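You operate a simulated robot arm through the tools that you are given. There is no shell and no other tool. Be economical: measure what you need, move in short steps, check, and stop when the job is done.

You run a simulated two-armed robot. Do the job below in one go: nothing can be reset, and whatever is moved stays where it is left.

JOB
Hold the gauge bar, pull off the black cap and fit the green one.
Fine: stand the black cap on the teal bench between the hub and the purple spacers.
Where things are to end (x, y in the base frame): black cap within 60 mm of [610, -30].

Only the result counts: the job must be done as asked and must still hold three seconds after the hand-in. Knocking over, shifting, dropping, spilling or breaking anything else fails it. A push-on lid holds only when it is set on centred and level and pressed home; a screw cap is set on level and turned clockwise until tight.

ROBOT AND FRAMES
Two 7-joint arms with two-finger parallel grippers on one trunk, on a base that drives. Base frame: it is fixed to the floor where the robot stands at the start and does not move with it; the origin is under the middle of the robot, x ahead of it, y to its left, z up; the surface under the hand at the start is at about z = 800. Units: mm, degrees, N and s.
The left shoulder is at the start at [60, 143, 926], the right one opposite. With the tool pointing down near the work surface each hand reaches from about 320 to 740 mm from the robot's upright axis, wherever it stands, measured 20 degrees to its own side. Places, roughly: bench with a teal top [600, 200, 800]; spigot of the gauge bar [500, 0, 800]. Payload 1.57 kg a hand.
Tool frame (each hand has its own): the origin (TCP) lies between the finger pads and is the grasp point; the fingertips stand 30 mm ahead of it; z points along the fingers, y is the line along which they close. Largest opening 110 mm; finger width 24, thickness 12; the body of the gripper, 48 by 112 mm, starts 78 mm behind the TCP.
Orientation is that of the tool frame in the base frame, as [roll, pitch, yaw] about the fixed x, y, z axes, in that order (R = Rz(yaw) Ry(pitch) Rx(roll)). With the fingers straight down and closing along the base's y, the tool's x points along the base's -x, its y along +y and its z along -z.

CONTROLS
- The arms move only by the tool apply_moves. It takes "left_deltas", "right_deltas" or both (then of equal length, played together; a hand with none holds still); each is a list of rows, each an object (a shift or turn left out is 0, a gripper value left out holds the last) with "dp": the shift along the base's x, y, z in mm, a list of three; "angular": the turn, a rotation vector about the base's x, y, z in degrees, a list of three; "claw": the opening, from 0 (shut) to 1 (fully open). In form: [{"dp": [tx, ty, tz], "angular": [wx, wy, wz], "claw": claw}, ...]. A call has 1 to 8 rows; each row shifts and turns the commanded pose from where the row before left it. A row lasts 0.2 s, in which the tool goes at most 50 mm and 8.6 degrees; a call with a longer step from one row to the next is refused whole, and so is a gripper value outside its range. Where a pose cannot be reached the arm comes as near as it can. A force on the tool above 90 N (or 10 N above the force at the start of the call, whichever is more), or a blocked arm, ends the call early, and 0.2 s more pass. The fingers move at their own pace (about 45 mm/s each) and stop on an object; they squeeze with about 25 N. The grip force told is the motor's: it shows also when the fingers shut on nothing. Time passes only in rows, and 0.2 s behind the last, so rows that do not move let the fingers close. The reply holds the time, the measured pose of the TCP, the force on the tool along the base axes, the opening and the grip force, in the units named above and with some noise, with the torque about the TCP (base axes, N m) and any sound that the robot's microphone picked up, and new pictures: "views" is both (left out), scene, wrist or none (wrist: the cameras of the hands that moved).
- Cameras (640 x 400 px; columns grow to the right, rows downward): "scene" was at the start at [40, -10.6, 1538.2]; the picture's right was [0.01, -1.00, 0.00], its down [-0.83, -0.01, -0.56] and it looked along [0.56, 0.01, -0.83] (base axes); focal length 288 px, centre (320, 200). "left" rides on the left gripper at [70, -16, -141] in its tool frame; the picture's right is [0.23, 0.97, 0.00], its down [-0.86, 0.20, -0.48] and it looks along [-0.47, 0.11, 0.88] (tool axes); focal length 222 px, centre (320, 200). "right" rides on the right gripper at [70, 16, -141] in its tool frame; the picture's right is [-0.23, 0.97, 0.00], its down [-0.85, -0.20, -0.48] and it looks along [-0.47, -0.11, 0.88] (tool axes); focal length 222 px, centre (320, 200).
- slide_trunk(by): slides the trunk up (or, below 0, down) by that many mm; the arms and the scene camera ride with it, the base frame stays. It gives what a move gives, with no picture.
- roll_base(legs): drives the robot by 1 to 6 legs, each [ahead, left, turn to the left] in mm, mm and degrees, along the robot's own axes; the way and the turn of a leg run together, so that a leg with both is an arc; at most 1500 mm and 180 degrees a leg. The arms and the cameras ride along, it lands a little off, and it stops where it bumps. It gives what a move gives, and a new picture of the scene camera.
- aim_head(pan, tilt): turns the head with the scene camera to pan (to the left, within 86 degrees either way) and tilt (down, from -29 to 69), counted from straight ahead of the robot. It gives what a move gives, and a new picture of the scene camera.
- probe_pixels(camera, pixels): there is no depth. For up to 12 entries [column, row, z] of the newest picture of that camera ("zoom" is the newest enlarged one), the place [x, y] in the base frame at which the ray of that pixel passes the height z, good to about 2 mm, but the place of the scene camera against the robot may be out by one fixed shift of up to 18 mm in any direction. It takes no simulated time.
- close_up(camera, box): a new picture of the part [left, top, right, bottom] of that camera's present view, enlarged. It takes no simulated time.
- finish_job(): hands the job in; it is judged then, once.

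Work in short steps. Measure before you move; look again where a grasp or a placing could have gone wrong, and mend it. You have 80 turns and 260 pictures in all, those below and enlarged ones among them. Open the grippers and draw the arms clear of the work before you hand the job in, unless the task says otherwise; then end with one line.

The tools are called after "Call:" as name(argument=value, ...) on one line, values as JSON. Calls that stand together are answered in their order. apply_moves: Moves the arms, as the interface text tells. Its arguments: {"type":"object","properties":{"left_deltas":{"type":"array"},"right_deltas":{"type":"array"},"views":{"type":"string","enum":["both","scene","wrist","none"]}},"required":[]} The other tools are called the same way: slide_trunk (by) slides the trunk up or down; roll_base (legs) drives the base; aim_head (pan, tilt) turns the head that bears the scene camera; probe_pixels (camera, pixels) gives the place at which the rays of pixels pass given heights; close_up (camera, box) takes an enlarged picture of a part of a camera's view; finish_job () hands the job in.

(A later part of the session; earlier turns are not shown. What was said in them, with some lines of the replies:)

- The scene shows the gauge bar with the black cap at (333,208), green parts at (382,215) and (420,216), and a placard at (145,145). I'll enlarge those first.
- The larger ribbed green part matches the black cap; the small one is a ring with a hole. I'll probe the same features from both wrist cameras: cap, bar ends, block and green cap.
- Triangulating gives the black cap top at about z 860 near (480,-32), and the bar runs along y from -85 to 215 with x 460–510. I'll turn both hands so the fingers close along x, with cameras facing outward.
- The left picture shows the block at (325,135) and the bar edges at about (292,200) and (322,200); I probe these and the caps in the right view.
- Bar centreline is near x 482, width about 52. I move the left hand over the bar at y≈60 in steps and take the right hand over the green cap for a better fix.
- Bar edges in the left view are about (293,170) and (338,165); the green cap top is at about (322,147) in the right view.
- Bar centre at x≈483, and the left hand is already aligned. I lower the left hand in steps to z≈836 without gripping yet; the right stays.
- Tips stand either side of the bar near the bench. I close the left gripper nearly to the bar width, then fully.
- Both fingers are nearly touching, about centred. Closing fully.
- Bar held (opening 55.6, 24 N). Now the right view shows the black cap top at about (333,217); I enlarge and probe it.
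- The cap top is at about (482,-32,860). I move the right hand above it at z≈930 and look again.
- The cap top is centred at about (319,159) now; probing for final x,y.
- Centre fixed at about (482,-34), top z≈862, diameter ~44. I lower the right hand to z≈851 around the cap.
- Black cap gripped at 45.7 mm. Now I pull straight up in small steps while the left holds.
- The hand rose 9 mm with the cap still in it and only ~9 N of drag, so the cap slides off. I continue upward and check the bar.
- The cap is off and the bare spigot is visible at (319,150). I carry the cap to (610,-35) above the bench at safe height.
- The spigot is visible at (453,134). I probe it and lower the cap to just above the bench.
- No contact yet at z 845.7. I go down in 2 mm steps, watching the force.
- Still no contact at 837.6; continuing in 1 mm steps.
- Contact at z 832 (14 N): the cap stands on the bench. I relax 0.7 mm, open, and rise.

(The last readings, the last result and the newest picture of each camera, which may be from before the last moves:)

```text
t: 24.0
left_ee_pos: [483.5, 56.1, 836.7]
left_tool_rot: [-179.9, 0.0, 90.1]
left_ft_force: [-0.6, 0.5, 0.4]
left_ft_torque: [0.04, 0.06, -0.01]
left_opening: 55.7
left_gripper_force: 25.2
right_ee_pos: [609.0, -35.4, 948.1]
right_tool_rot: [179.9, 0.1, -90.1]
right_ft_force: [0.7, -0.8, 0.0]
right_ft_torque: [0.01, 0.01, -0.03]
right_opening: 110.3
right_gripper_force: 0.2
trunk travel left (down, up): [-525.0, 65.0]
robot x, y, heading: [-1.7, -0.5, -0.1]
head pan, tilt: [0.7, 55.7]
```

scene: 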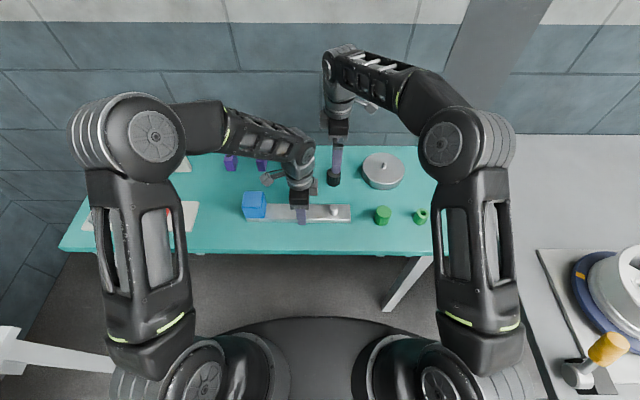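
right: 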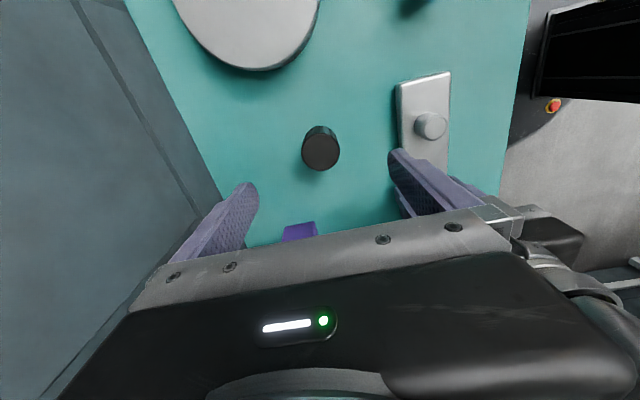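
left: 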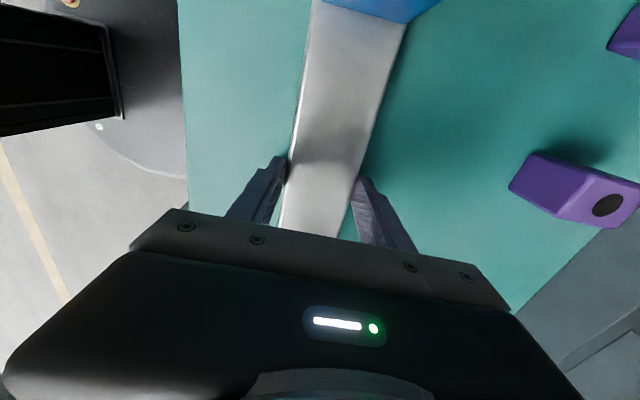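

The black cap stands upright at about (609,-36). Next the right hand goes over the green cap near (468,-173).

Call:
apply_moves(right_deltas=[{"dp": [-20, -20, 10]}, {"dp": [-30, -30, 0]}, {"dp": [-30, -30, 0]}, {"dp": [-30, -30, 0]}, {"dp": [-31, -27, -10]}, {"dp": [0, 0, -20]}, {}])

Call:
close_up(camera="right", box=[250, 90, 410, 220])

```text
t: 25.6
left_ee_pos: [483.7, 56.7, 836.4]
left_tool_rot: [-180.0, 0.0, 90.0]
left_ft_force: [0.5, -0.6, -0.4]
left_ft_torque: [-0.08, 0.16, -0.05]
left_opening: 55.7
left_gripper_force: 24.9
right_ee_pos: [468.3, -173.2, 928.1]
right_tool_rot: [179.8, 0.0, -90.2]
right_ft_force: [0.1, 0.7, 0.7]
right_ft_torque: [-0.01, 0.01, 0.03]
right_opening: 109.9
right_gripper_force: 0.1
trunk travel left (down, up): [-525.0, 65.0]
robot x, y, heading: [0.4, 0.0, -0.1]
head pan, tilt: [0.7, 55.7]
```

scene: 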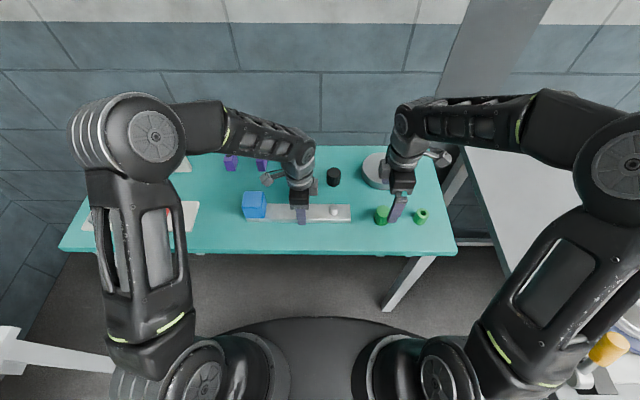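
right: 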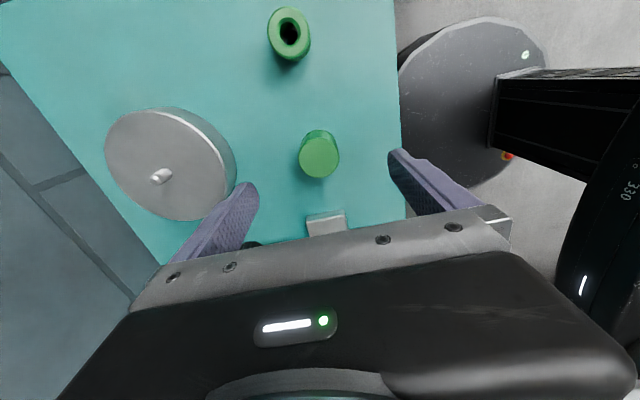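

```text
3.08 times, centred on (330, 155) of right
```

zoom: 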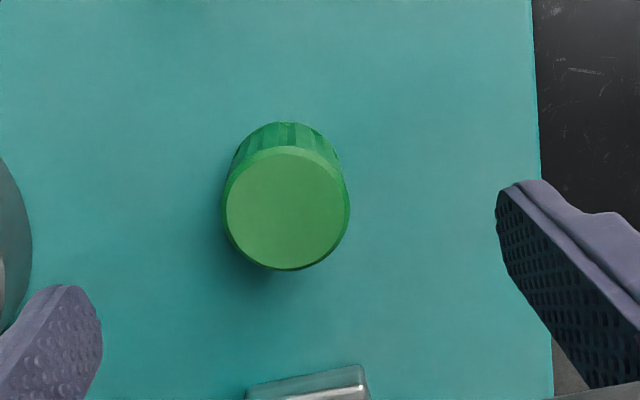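

Green cap top centre is at (319,158). I probe it.

Call:
probe_pixels(camera="right", pixels=[[319, 158, 835], [319, 158, 845], [299, 160, 842], [339, 156, 842]])

```text
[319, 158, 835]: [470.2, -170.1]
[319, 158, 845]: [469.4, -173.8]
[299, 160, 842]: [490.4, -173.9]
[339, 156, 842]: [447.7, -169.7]
```

Centre ≈ (469.3,-172.5). I lower to z≈835 and grip.

Call:
apply_moves(right_deltas=[{"dp": [1, 0.5, -25]}, {"dp": [0, 0, -25]}, {"dp": [0, 0, -20]}, {"dp": [0, 0, -15]}, {"dp": [0, 0, -8]}, {}], views="wrist")

Call:
apply_moves(right_deltas=[{"claw": 0.44}, {}, {}, {}, {"claw": 0.0}, {}, {}], views="wrist")

```text
t: 27.0
left_ee_pos: [482.6, 57.4, 836.9]
left_tool_rot: [-180.0, 0.0, 90.0]
left_ft_force: [-0.8, 0.7, 0.0]
left_ft_torque: [0.1, 0.11, -0.06]
left_opening: 55.9
left_gripper_force: 25.1
right_ee_pos: [468.9, -171.8, 835.2]
right_tool_rot: [179.8, -0.1, -90.0]
right_ft_force: [-0.1, -0.5, -0.3]
right_ft_torque: [0.01, 0.0, -0.04]
right_opening: 110.3
right_gripper_force: 0.0
trunk travel left (down, up): [-525.0, 65.0]
robot x, y, heading: [3.6, -1.2, 0.3]
head pan, tilt: [0.7, 55.7]
```

right: 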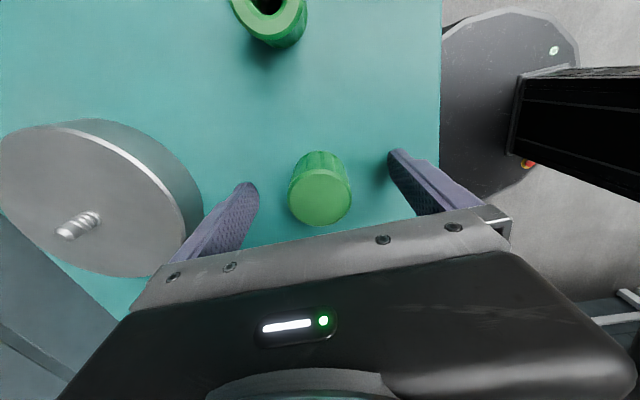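

```text
t: 28.6
left_ee_pos: [482.8, 56.7, 836.9]
left_tool_rot: [180.0, 0.0, 90.0]
left_ft_force: [0.2, -0.6, -0.5]
left_ft_torque: [0.01, 0.01, 0.11]
left_opening: 55.9
left_gripper_force: 24.6
right_ee_pos: [468.9, -172.9, 835.0]
right_tool_rot: [179.8, 0.0, -90.0]
right_ft_force: [0.7, 0.6, 1.2]
right_ft_torque: [0.04, -0.09, 0.02]
right_opening: 45.5
right_gripper_force: 25.1
trunk travel left (down, up): [-525.0, 65.0]
robot x, y, heading: [-2.5, -0.5, 0.1]
head pan, tilt: [0.7, 55.7]
```

right: 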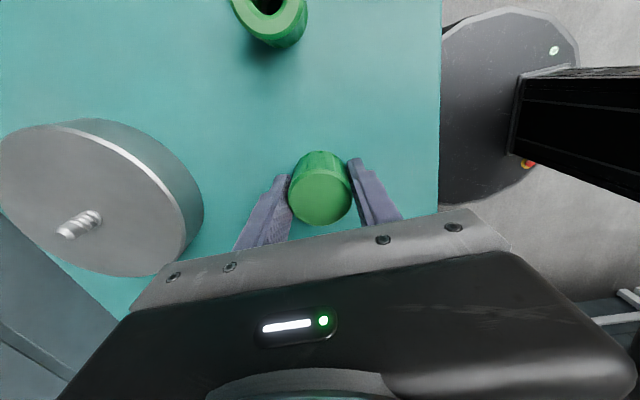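

Green cap gripped (45.5 mm, same seat in the hand as the black one). I lift and pause at y≈-105 to see the spigot.

Call:
apply_moves(right_deltas=[{"dp": [0, 0, 15]}, {"dp": [0, 0, 30]}, {"dp": [0, 0, 30]}, {"dp": [7, 20, 10]}, {"dp": [7, 20, 0]}, {"dp": [0, 28, 0]}, {}])

Call:
close_up(camera="right", box=[240, 100, 400, 240])

```text
t: 30.2
left_ee_pos: [484.0, 56.2, 836.2]
left_tool_rot: [180.0, 0.0, 90.0]
left_ft_force: [-1.0, 0.1, 0.4]
left_ft_torque: [0.07, 0.04, -0.09]
left_opening: 55.9
left_gripper_force: 25.3
right_ee_pos: [484.7, -105.2, 920.2]
right_tool_rot: [-179.9, 0.0, -90.1]
right_ft_force: [-0.4, 0.5, -1.2]
right_ft_torque: [0.04, 0.01, 0.02]
right_opening: 45.7
right_gripper_force: 24.9
trunk travel left (down, up): [-525.0, 65.0]
robot x, y, heading: [1.3, -1.5, -0.1]
head pan, tilt: [0.7, 55.7]
```

scene: 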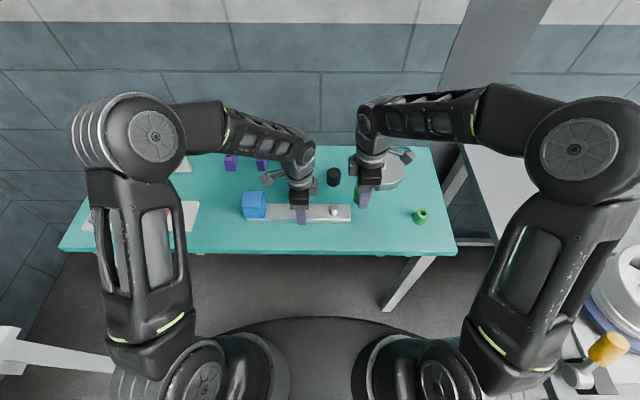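
right: 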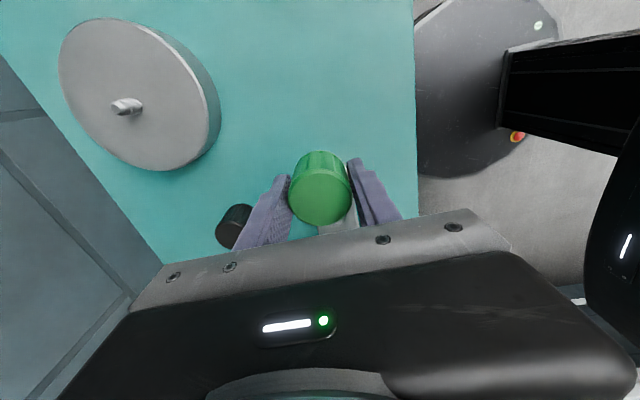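

```text
2.86 times, centred on (320, 170) of right
```

zoom: 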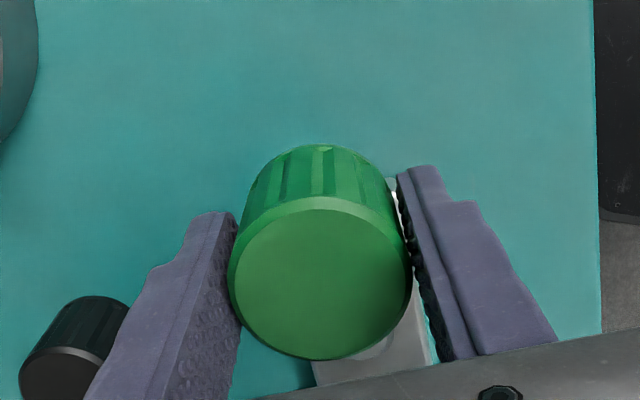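

The hand centre for the black cap on the spigot was x≈483, y≈-33.2; the green sits equally in the hand. I move there at z≈900, then look.

Call:
apply_moves(right_deltas=[{"dp": [0, 30, 0]}, {"dp": [0, 30, 0]}, {"dp": [0, 11.5, 0]}, {"dp": [0, 0, -10]}, {"dp": [0, 0, -10]}, {}, {}])

Call:
close_up(camera="right", box=[240, 90, 400, 230])

Call:
close_up(camera="scene", box=[270, 160, 390, 240])

```text
t: 31.8
left_ee_pos: [482.8, 57.9, 835.7]
left_tool_rot: [180.0, 0.0, 90.0]
left_ft_force: [-1.0, -0.7, 0.1]
left_ft_torque: [0.15, 0.0, 0.02]
left_opening: 55.6
left_gripper_force: 24.8
right_ee_pos: [481.8, -32.8, 899.9]
right_tool_rot: [179.9, -0.1, -90.1]
right_ft_force: [-0.2, 1.3, -1.0]
right_ft_torque: [0.0, 0.02, -0.02]
right_opening: 45.2
right_gripper_force: 25.0
trunk travel left (down, up): [-525.0, 65.0]
robot x, y, heading: [1.0, -0.0, 0.0]
head pan, tilt: [0.7, 55.7]
```

scene: 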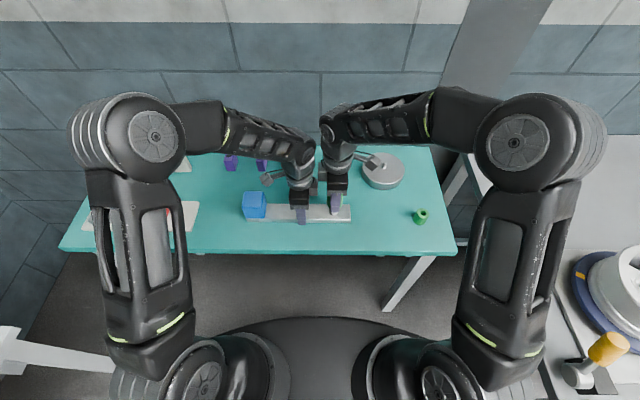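
right: 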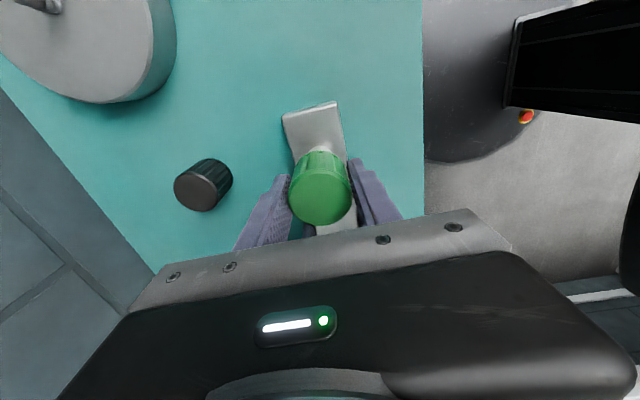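

```text
2.86 times, centred on (320, 160) of right
```

zoom: 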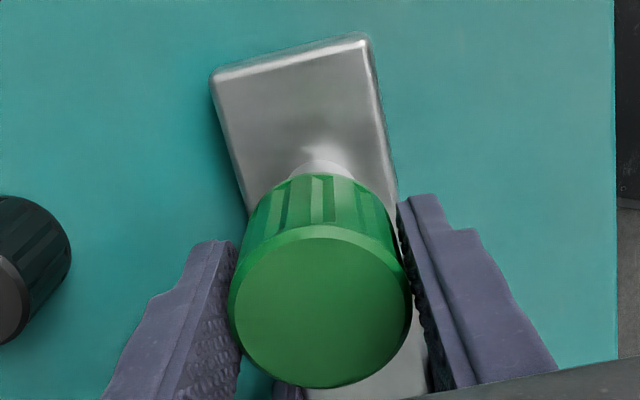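

```text
5.00 times, centred on (330, 200) of scene
```

zoom: 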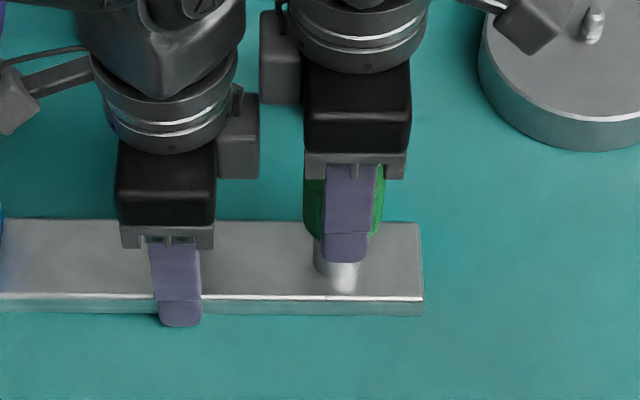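

In the scene close-up the spigot (338) sits under the cap (344) once perspective is accounted for. I lower to first contact.

Call:
apply_moves(right_deltas=[{"dp": [0, 0, -8]}, {"dp": [0, 0, -6]}, {"dp": [0, 0, -4]}, {}], views="none")

Call:
apply_moves(right_deltas=[{"dp": [0, 0, -3]}, {"dp": [0, 0, -3]}, {}], views="wrist")

```text
t: 32.8
left_ee_pos: [483.3, 57.6, 837.0]
left_tool_rot: [179.9, 0.0, 89.9]
left_ft_force: [-1.2, 0.1, 0.3]
left_ft_torque: [-0.05, 0.05, -0.01]
left_opening: 55.6
left_gripper_force: 25.2
right_ee_pos: [484.2, -33.5, 880.4]
right_tool_rot: [179.8, 0.0, -90.0]
right_ft_force: [-0.4, 0.0, -1.1]
right_ft_torque: [-0.04, -0.04, 0.01]
right_opening: 45.5
right_gripper_force: 24.8
trunk travel left (down, up): [-525.0, 65.0]
robot x, y, heading: [-2.5, -0.1, -0.1]
head pan, tilt: [0.7, 55.7]
```

```text
t: 33.6
left_ee_pos: [483.1, 57.0, 836.9]
left_tool_rot: [-180.0, 0.0, 89.9]
left_ft_force: [-2.2, -1.1, -0.4]
left_ft_torque: [-0.06, 0.02, 0.04]
left_opening: 55.8
left_gripper_force: 24.3
right_ee_pos: [482.0, -32.9, 875.1]
right_tool_rot: [179.9, 0.1, -90.2]
right_ft_force: [1.2, -0.7, -0.5]
right_ft_torque: [0.02, -0.05, 0.0]
right_opening: 45.5
right_gripper_force: 25.5
trunk travel left (down, up): [-525.0, 65.0]
robot x, y, heading: [-2.3, -3.2, -0.0]
head pan, tilt: [0.7, 55.7]
```

right: 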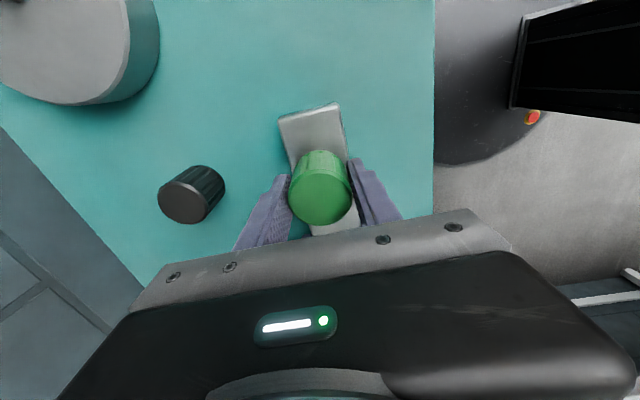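

No resistance at 875, with slight x force beginning. I continue in 2 mm steps.

Call:
apply_moves(right_deltas=[{"dp": [0, 0, -2]}, {"dp": [0, 0, -2]}, {"dp": [0, 0, -2]}, {}], views="none")

Call:
apply_moves(right_deltas=[{"dp": [0, 0, -2]}, {"dp": [0, 0, -2]}, {"dp": [0, 0, -2]}, {}], views="none")

```text
t: 34.6
left_ee_pos: [482.9, 57.2, 836.2]
left_tool_rot: [-180.0, -0.1, 90.1]
left_ft_force: [19.1, -2.1, -25.8]
left_ft_torque: [1.39, 1.49, 0.53]
left_opening: 56.2
left_gripper_force: 24.8
right_ee_pos: [484.3, -32.1, 871.6]
right_tool_rot: [-179.8, 0.4, -90.0]
right_ft_force: [-15.2, -5.8, 51.9]
right_ft_torque: [2.8, -0.98, 0.63]
right_opening: 45.5
right_gripper_force: 25.2
trunk travel left (down, up): [-525.0, 65.0]
robot x, y, heading: [-2.3, -1.7, 0.1]
head pan, tilt: [0.7, 55.7]
```

```text
t: 35.6
left_ee_pos: [482.1, 58.2, 838.5]
left_tool_rot: [-180.0, 0.0, 90.0]
left_ft_force: [-3.3, 4.3, -0.1]
left_ft_torque: [-0.38, -0.09, -0.45]
left_opening: 55.8
left_gripper_force: 25.1
right_ee_pos: [482.7, -34.4, 861.9]
right_tool_rot: [179.9, 0.0, -90.2]
right_ft_force: [1.4, -5.8, 7.0]
right_ft_torque: [-0.5, -0.03, -0.09]
right_opening: 45.5
right_gripper_force: 25.6
trunk travel left (down, up): [-525.0, 65.0]
robot x, y, heading: [-3.5, -0.7, -0.2]
head pan, tilt: [0.7, 55.7]
```

It caught the rim briefly (52 N), then slipped onto the spigot; now 7 N at z 862. I check that it sits level before pressing home.

Call:
close_up(camera="right", box=[240, 90, 400, 230])

Call:
close_up(camera="scene", box=[230, 150, 390, 240])

```text
2.86 times, centred on (320, 160) of right
```

zoom: 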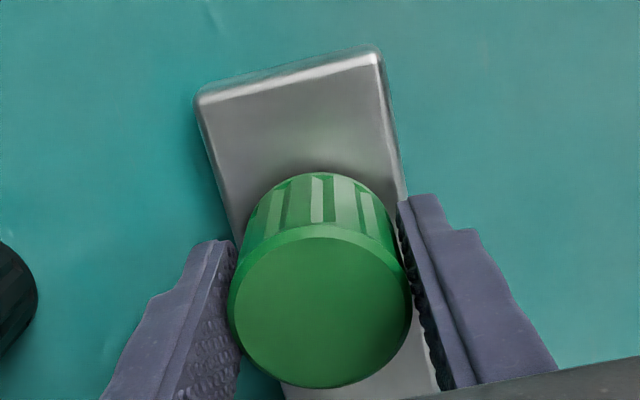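

```text
4.00 times, centred on (310, 195) of scene
```

zoom: 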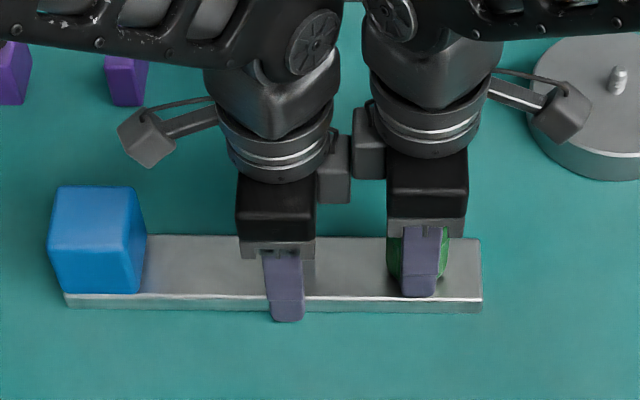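

The cap looks level and centred on the bar. I press on in 2 mm steps toward z≈855.

Call:
apply_moves(right_deltas=[{"dp": [0, -0.5, -2]}, {"dp": [0, 0, -2]}, {"dp": [0, 0, -1.5]}, {}], views="none")

Call:
apply_moves(right_deltas=[{"dp": [0, 0, -1.5]}, {"dp": [0, 0, -1.5]}, {}], views="wrist")

```text
t: 36.6
left_ee_pos: [483.5, 56.6, 837.3]
left_tool_rot: [-180.0, 0.0, 90.0]
left_ft_force: [-0.1, 1.7, -4.0]
left_ft_torque: [0.48, -0.18, 0.07]
left_opening: 56.1
left_gripper_force: 25.0
right_ee_pos: [484.2, -33.6, 857.3]
right_tool_rot: [179.9, 0.1, -90.1]
right_ft_force: [-0.3, -1.4, 8.1]
right_ft_torque: [0.15, 0.1, 0.04]
right_opening: 45.4
right_gripper_force: 24.5
trunk travel left (down, up): [-525.0, 65.0]
robot x, y, heading: [-1.4, -2.0, 0.0]
head pan, tilt: [0.7, 55.7]
```

```text
t: 37.4
left_ee_pos: [483.5, 57.1, 837.9]
left_tool_rot: [-180.0, 0.2, 90.2]
left_ft_force: [3.5, 4.3, -11.5]
left_ft_torque: [-2.16, -0.34, -0.06]
left_opening: 55.9
left_gripper_force: 24.8
right_ee_pos: [483.0, -32.5, 855.1]
right_tool_rot: [-180.0, 0.1, -90.0]
right_ft_force: [-5.2, -3.9, 20.7]
right_ft_torque: [3.02, 0.38, 0.08]
right_opening: 45.4
right_gripper_force: 25.0
trunk travel left (down, up): [-525.0, 65.0]
robot x, y, heading: [0.8, 2.8, -0.3]
head pan, tilt: [0.7, 55.7]
```

right: 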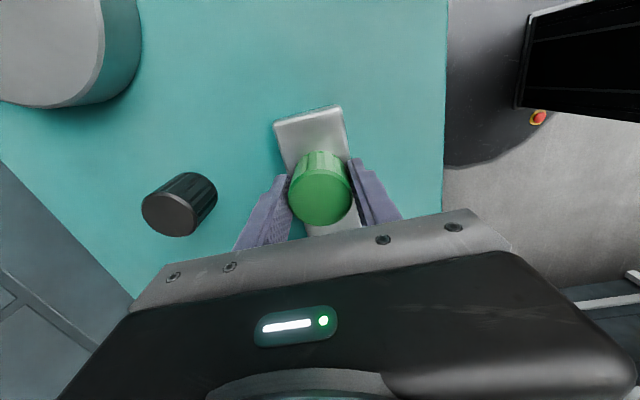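

z 855.1 is the expected seat and force is now 21 N. I press 2 mm more to make sure it is home.

Call:
apply_moves(right_deltas=[{"dp": [0, 0, -1]}, {"dp": [0, 0, -1]}, {}], views="none")

```text
t: 38.2
left_ee_pos: [482.6, 56.9, 836.3]
left_tool_rot: [-179.9, 0.0, 89.9]
left_ft_force: [3.8, -0.1, -9.2]
left_ft_torque: [0.31, 0.08, 0.47]
left_opening: 55.9
left_gripper_force: 24.5
right_ee_pos: [482.7, -33.9, 853.4]
right_tool_rot: [-179.9, 0.0, -90.0]
right_ft_force: [-4.0, 2.5, 21.0]
right_ft_torque: [-0.21, -0.06, -0.03]
right_opening: 45.7
right_gripper_force: 25.0
trunk travel left (down, up): [-525.0, 65.0]
robot x, y, heading: [-4.7, -1.8, -0.3]
head pan, tilt: [0.7, 55.7]
```

Force is unchanged while moving 1.7 mm, so maybe it is still sliding on. I press another 2–3 mm and watch.

Call:
apply_moves(right_deltas=[{"dp": [0, 0, -1]}, {"dp": [0, 0, -1]}, {}], views="wrist")

Call:
close_up(camera="right", box=[240, 90, 400, 230])

```text
t: 39.0
left_ee_pos: [483.2, 57.5, 836.2]
left_tool_rot: [-180.0, -0.1, 90.0]
left_ft_force: [2.6, 0.0, -6.3]
left_ft_torque: [-0.16, -0.01, 0.3]
left_opening: 55.9
left_gripper_force: 24.8
right_ee_pos: [482.6, -32.5, 850.4]
right_tool_rot: [-180.0, 0.1, -90.0]
right_ft_force: [-2.9, 3.5, 20.3]
right_ft_torque: [-0.04, -0.04, 0.0]
right_opening: 45.6
right_gripper_force: 25.0
trunk travel left (down, up): [-525.0, 65.0]
robot x, y, heading: [2.7, 1.9, 0.1]
head pan, tilt: [0.7, 55.7]
```

right: 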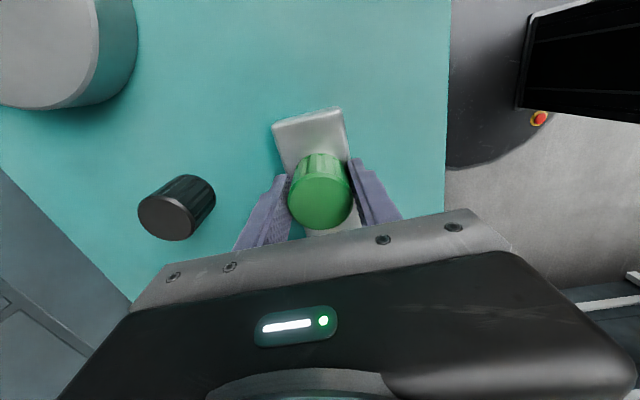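

```text
2.86 times, centred on (320, 160) of right
```

zoom: 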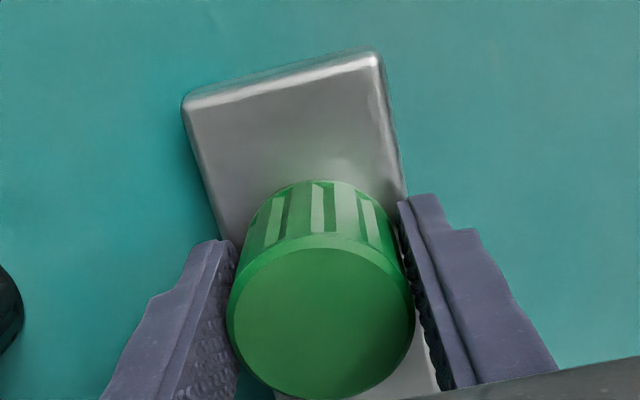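

The cap slid ~3 mm up within the fingers, so grip friction limits the push to ~21 N. I release, rise, and will press on the top with closed fingertips instead.

Call:
apply_moves(right_deltas=[{"claw": 0.6}, {}, {}, {"claw": 0.8}, {"dp": [0, 0, 20]}, {"dp": [0, 0, 30], "claw": 1.0}, {"dp": [0, 0, 30]}, {}])

Call:
close_up(camera="right", box=[240, 90, 400, 230])

Call:
close_up(camera="scene", box=[230, 150, 390, 240])

```text
t: 40.8
left_ee_pos: [482.5, 57.0, 837.9]
left_tool_rot: [179.9, -0.1, 90.0]
left_ft_force: [-0.2, -1.1, 6.1]
left_ft_torque: [-0.12, -0.35, 0.06]
left_opening: 55.7
left_gripper_force: 24.8
right_ee_pos: [483.6, -32.9, 930.9]
right_tool_rot: [180.0, 0.1, -90.0]
right_ft_force: [0.5, -0.1, -0.2]
right_ft_torque: [-0.01, 0.01, 0.02]
right_opening: 110.0
right_gripper_force: 0.0
trunk travel left (down, up): [-525.0, 65.0]
robot x, y, heading: [-2.9, 2.7, -0.2]
head pan, tilt: [0.7, 55.7]
```

scene: 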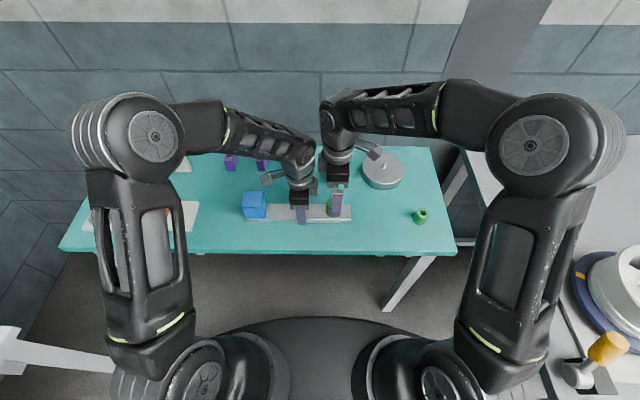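
right: 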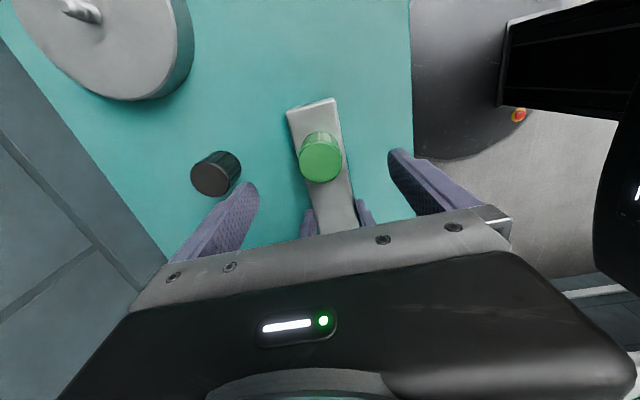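

```text
2.86 times, centred on (320, 160) of right
```

zoom: 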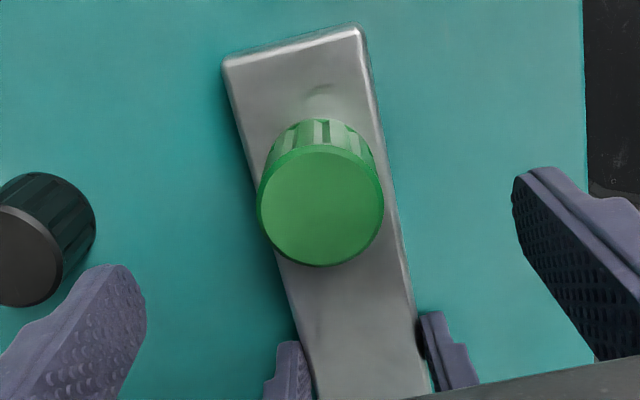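

```text
4.00 times, centred on (310, 195) of scene
```

zoom: 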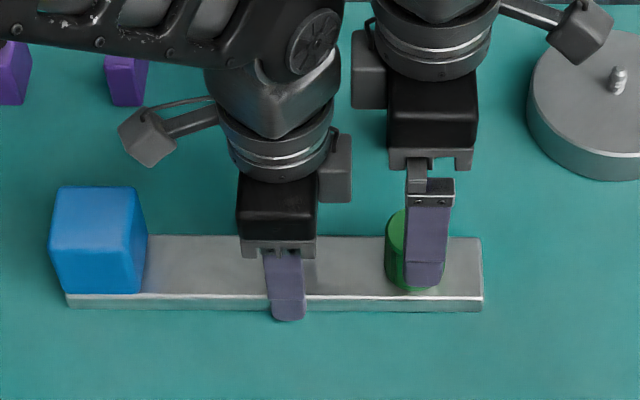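

The cap sits level at the same apparent height as the black one did. I close the fingers above it and press down on the centre with the tips.

Call:
apply_moves(right_deltas=[{"claw": 0.0, "dp": [0, 0, 5]}, {}, {}, {}, {}, {}, {"dp": [0, 0, -20]}, {"dp": [0, 0, -15]}], views="wrist")

Call:
apply_moves(right_deltas=[{"dp": [0, 0, -4]}, {"dp": [0, 0, -2]}, {"dp": [0, 0, -2]}, {"dp": [0, 0, -1]}, {}], views="none")

```text
t: 42.6
left_ee_pos: [482.8, 56.4, 837.3]
left_tool_rot: [-179.9, 0.0, 90.0]
left_ft_force: [1.2, -3.3, 7.5]
left_ft_torque: [-0.39, -0.21, 0.18]
left_opening: 55.9
left_gripper_force: 25.1
right_ee_pos: [482.6, -33.6, 900.7]
right_tool_rot: [179.9, 0.1, -90.1]
right_ft_force: [-0.4, -0.3, -0.2]
right_ft_torque: [0.0, -0.01, -0.02]
right_opening: 0.2
right_gripper_force: 20.8
trunk travel left (down, up): [-525.0, 65.0]
robot x, y, heading: [0.3, -0.6, -0.0]
head pan, tilt: [0.7, 55.7]
```

right: 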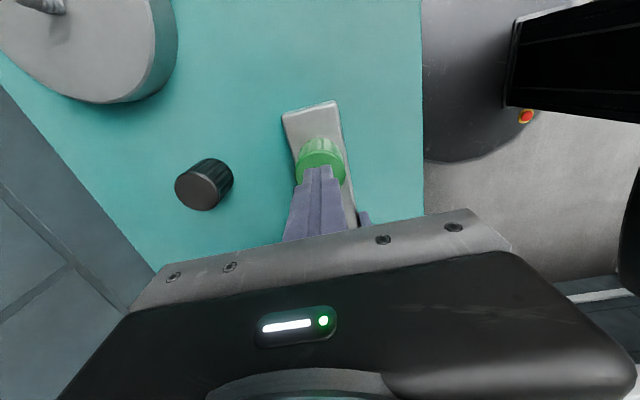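

```text
t: 43.8
left_ee_pos: [482.6, 55.8, 837.9]
left_tool_rot: [179.9, 0.0, 90.0]
left_ft_force: [17.4, -5.8, -14.6]
left_ft_torque: [-0.08, -0.14, 0.54]
left_opening: 56.2
left_gripper_force: 24.6
right_ee_pos: [483.2, -32.4, 896.0]
right_tool_rot: [-179.7, 0.2, -89.9]
right_ft_force: [-11.4, -4.7, 58.2]
right_ft_torque: [-0.24, 0.38, 0.56]
right_opening: 0.1
right_gripper_force: 21.2
trunk travel left (down, up): [-525.0, 65.0]
robot x, y, heading: [0.5, -2.4, -0.2]
head pan, tilt: [0.7, 55.7]
```

Contact at tip height ≈866 with 58 N. I press slightly more (about 80 N), easing x by -0.5, to see whether it moves.

Call:
apply_moves(right_deltas=[{"dp": [-0.7, 0, -1]}, {"dp": [0, 0, -1]}, {}], views="none")

```text
t: 44.6
left_ee_pos: [481.4, 56.3, 837.8]
left_tool_rot: [179.9, 0.0, 89.9]
left_ft_force: [21.1, -2.0, -14.3]
left_ft_torque: [0.13, -0.2, 0.57]
left_opening: 55.7
left_gripper_force: 25.1
right_ee_pos: [484.1, -33.4, 895.2]
right_tool_rot: [-179.5, 0.2, -90.1]
right_ft_force: [-14.3, -5.1, 77.8]
right_ft_torque: [-0.36, 0.46, 0.65]
right_opening: 0.0
right_gripper_force: 21.7
trunk travel left (down, up): [-525.0, 65.0]
robot x, y, heading: [-1.3, -3.3, -0.1]
head pan, tilt: [0.7, 55.7]
```

It does not move further at 78 N: a hard stop, so it is home. I lift off and inspect.

Call:
apply_moves(right_deltas=[{"dp": [0, 0, 5]}, {"dp": [0, 0, 20]}, {"dp": [0, -20, 20]}, {"dp": [0, -30, 0]}, {"dp": [0, -30, 0]}, {"dp": [0, -30, 0]}, {}])

Call:
close_up(camera="scene", box=[290, 180, 370, 240])

Call:
close_up(camera="right", box=[260, 130, 400, 250])

```text
t: 46.2
left_ee_pos: [482.2, 57.1, 836.7]
left_tool_rot: [-180.0, 0.0, 89.9]
left_ft_force: [-8.1, 1.2, 19.5]
left_ft_torque: [-0.27, 0.29, 0.25]
left_opening: 55.7
left_gripper_force: 25.2
right_ee_pos: [481.7, -143.4, 935.9]
right_tool_rot: [180.0, -0.1, -90.0]
right_ft_force: [0.5, -0.1, 0.3]
right_ft_torque: [0.01, -0.01, 0.01]
right_opening: 0.0
right_gripper_force: 21.6
trunk travel left (down, up): [-525.0, 65.0]
robot x, y, heading: [0.0, -3.3, -0.4]
head pan, tilt: [0.7, 55.7]
```

scene: 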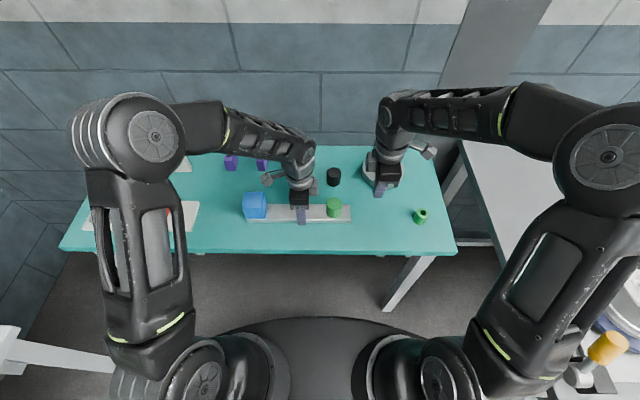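
right: 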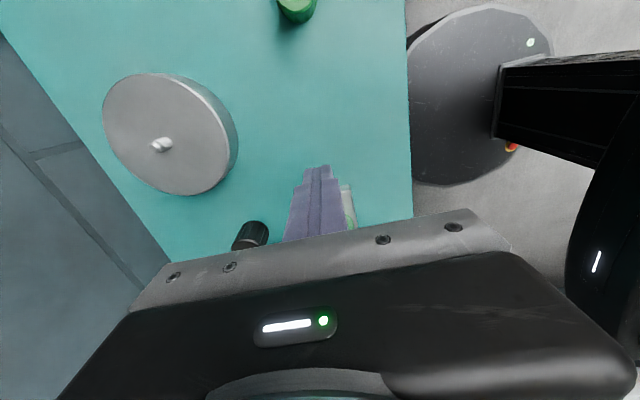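

```text
6.67 times, centred on (330, 210) of scene
```

zoom: 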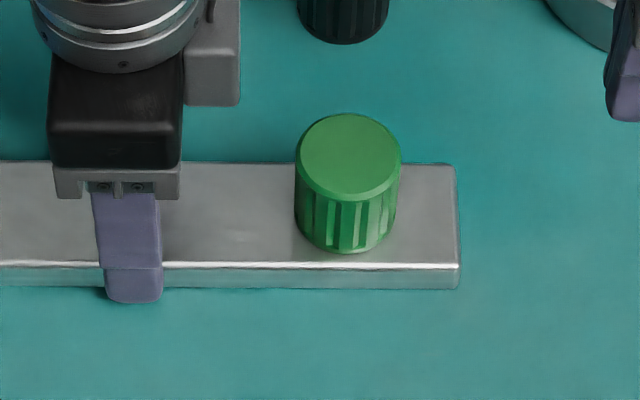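

```text
3.33 times, centred on (330, 190) of right
```

zoom: 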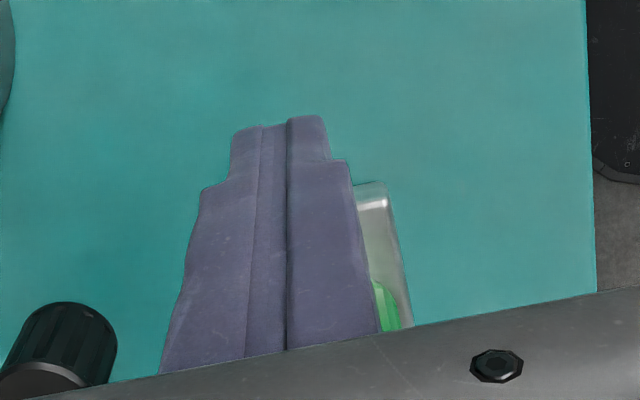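

The green cap stands level with its skirt down on the bar. Now I open the left hand and lift it straight up.

Call:
apply_moves(left_deltas=[{"claw": 0.6}, {}, {"claw": 0.85}, {}, {}, {"dp": [0, 0, 10]}, {"dp": [0, 0, 30]}, {"dp": [0, 0, 40]}], right_deltas=[{"dp": [0, -20, 20]}, {"dp": [0, -20, 20]}, {"dp": [-10, -20, 20]}, {}, {}, {}, {}, {}], views="both")

```text
t: 48.0
left_ee_pos: [482.7, 57.0, 917.7]
left_tool_rot: [-180.0, -0.1, 90.0]
left_ft_force: [-1.1, 1.0, 0.1]
left_ft_torque: [0.01, 0.0, 0.01]
left_opening: 93.5
left_gripper_force: 0.0
right_ee_pos: [471.8, -202.1, 995.6]
right_tool_rot: [-179.9, 0.0, -90.1]
right_ft_force: [-0.2, 0.7, 0.1]
right_ft_torque: [0.0, 0.01, -0.01]
right_opening: 0.0
right_gripper_force: 21.6
trunk travel left (down, up): [-525.0, 65.0]
robot x, y, heading: [1.8, -0.4, 0.0]
head pan, tilt: [0.7, 55.7]
```

scene: 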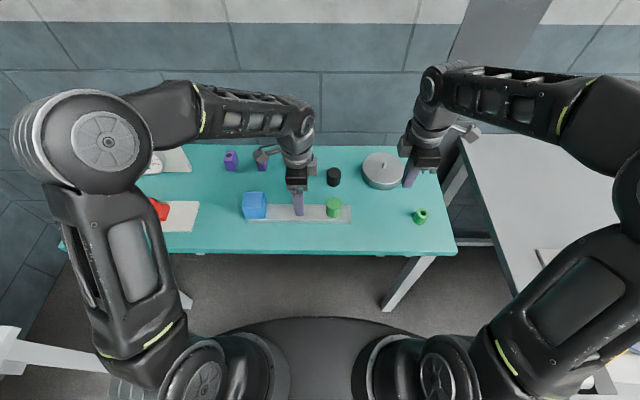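
right: 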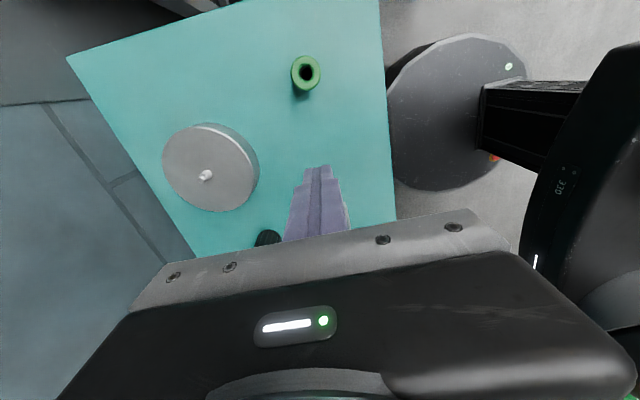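
left: 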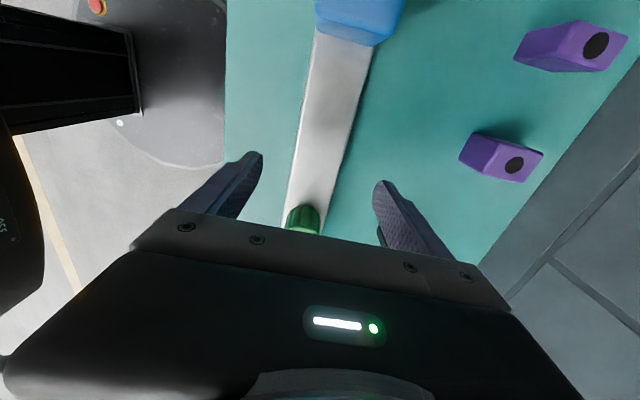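

The bar stayed in place. I draw both arms clear, open the right gripper and take a last look.

Call:
apply_moves(left_deltas=[{"dp": [0, 0, 40], "claw": 1.0}, {"dp": [0, 20, 40]}, {"dp": [0, 40, 20]}, {"dp": [0, 40, 20]}, {"dp": [0, 30, 0]}, {}, {}], right_deltas=[{"dp": [0, 0, 30], "claw": 1.0}, {"dp": [-10, -10, 30]}, {"dp": [-10, -10, 20]}, {}, {}, {}, {}])

Call:
close_up(camera="scene", box=[220, 140, 440, 260])

Call:
close_up(camera="scene", box=[300, 160, 370, 230])

```text
t: 49.6
left_ee_pos: [483.3, 187.6, 1037.7]
left_tool_rot: [-180.0, 0.0, 90.0]
left_ft_force: [-0.5, 0.4, 0.2]
left_ft_torque: [-0.01, -0.01, 0.0]
left_opening: 110.3
left_gripper_force: 0.1
right_ee_pos: [452.2, -223.4, 1073.8]
right_tool_rot: [179.9, 0.0, -90.0]
right_ft_force: [-0.8, -0.4, -0.2]
right_ft_torque: [-0.01, -0.02, 0.01]
right_opening: 109.9
right_gripper_force: 0.1
trunk travel left (down, up): [-525.0, 65.0]
robot x, y, heading: [0.4, 2.1, -0.2]
head pan, tilt: [0.7, 55.7]
```

scene: 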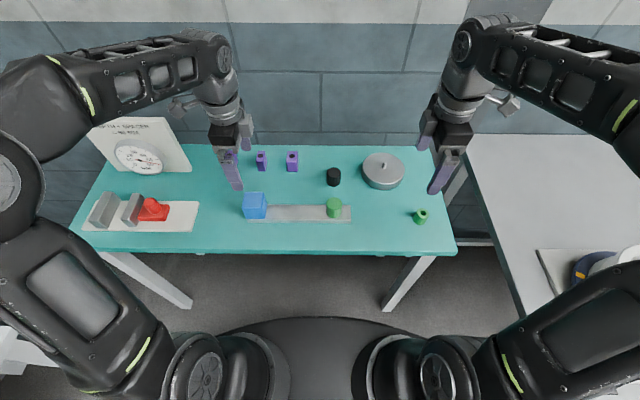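
right: 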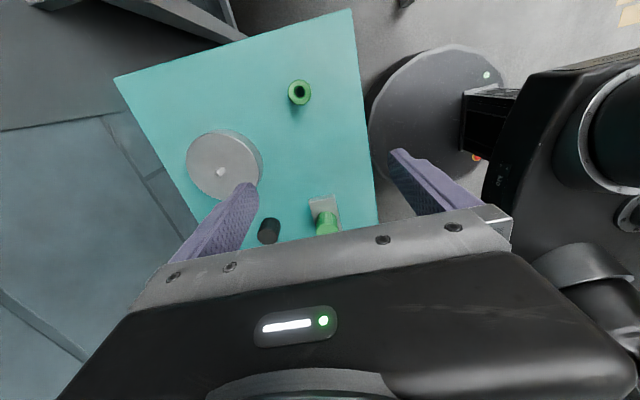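
left: 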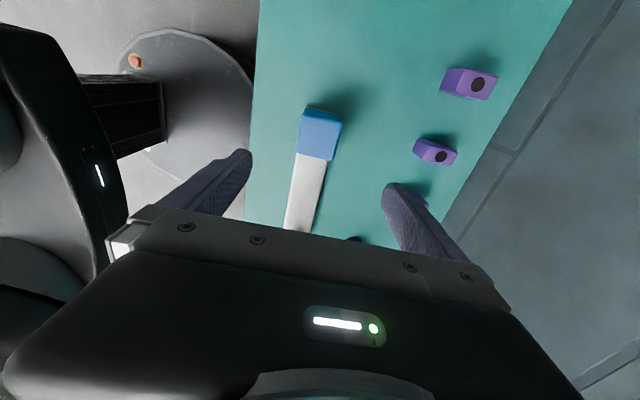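

```text
2.91 times, centred on (330, 200) of scene
```

zoom: 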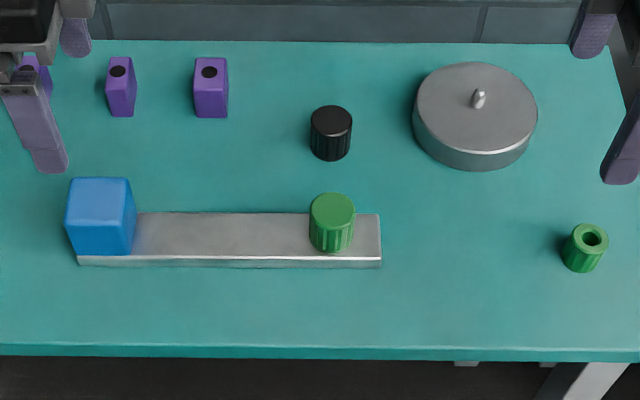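

```text
5.71 times, centred on (335, 195) of scene
```

zoom: 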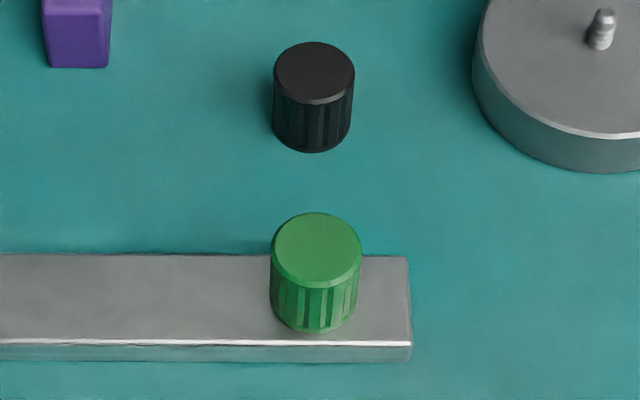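

The green cap occupies the same outline the black one had (rows 193–253 in the enlargement), level on the bar. The black cap stands at about (609,-36), and nothing else has moved, so I hand in.

Call:
finish_job()

```text
The job is handed in.
```

The black cap is off and standing on the teal bench at about (609, -36), between the hub and the purple spacers. The green cap is pressed home and level on the gauge bar, and both arms are clear with grippers open.
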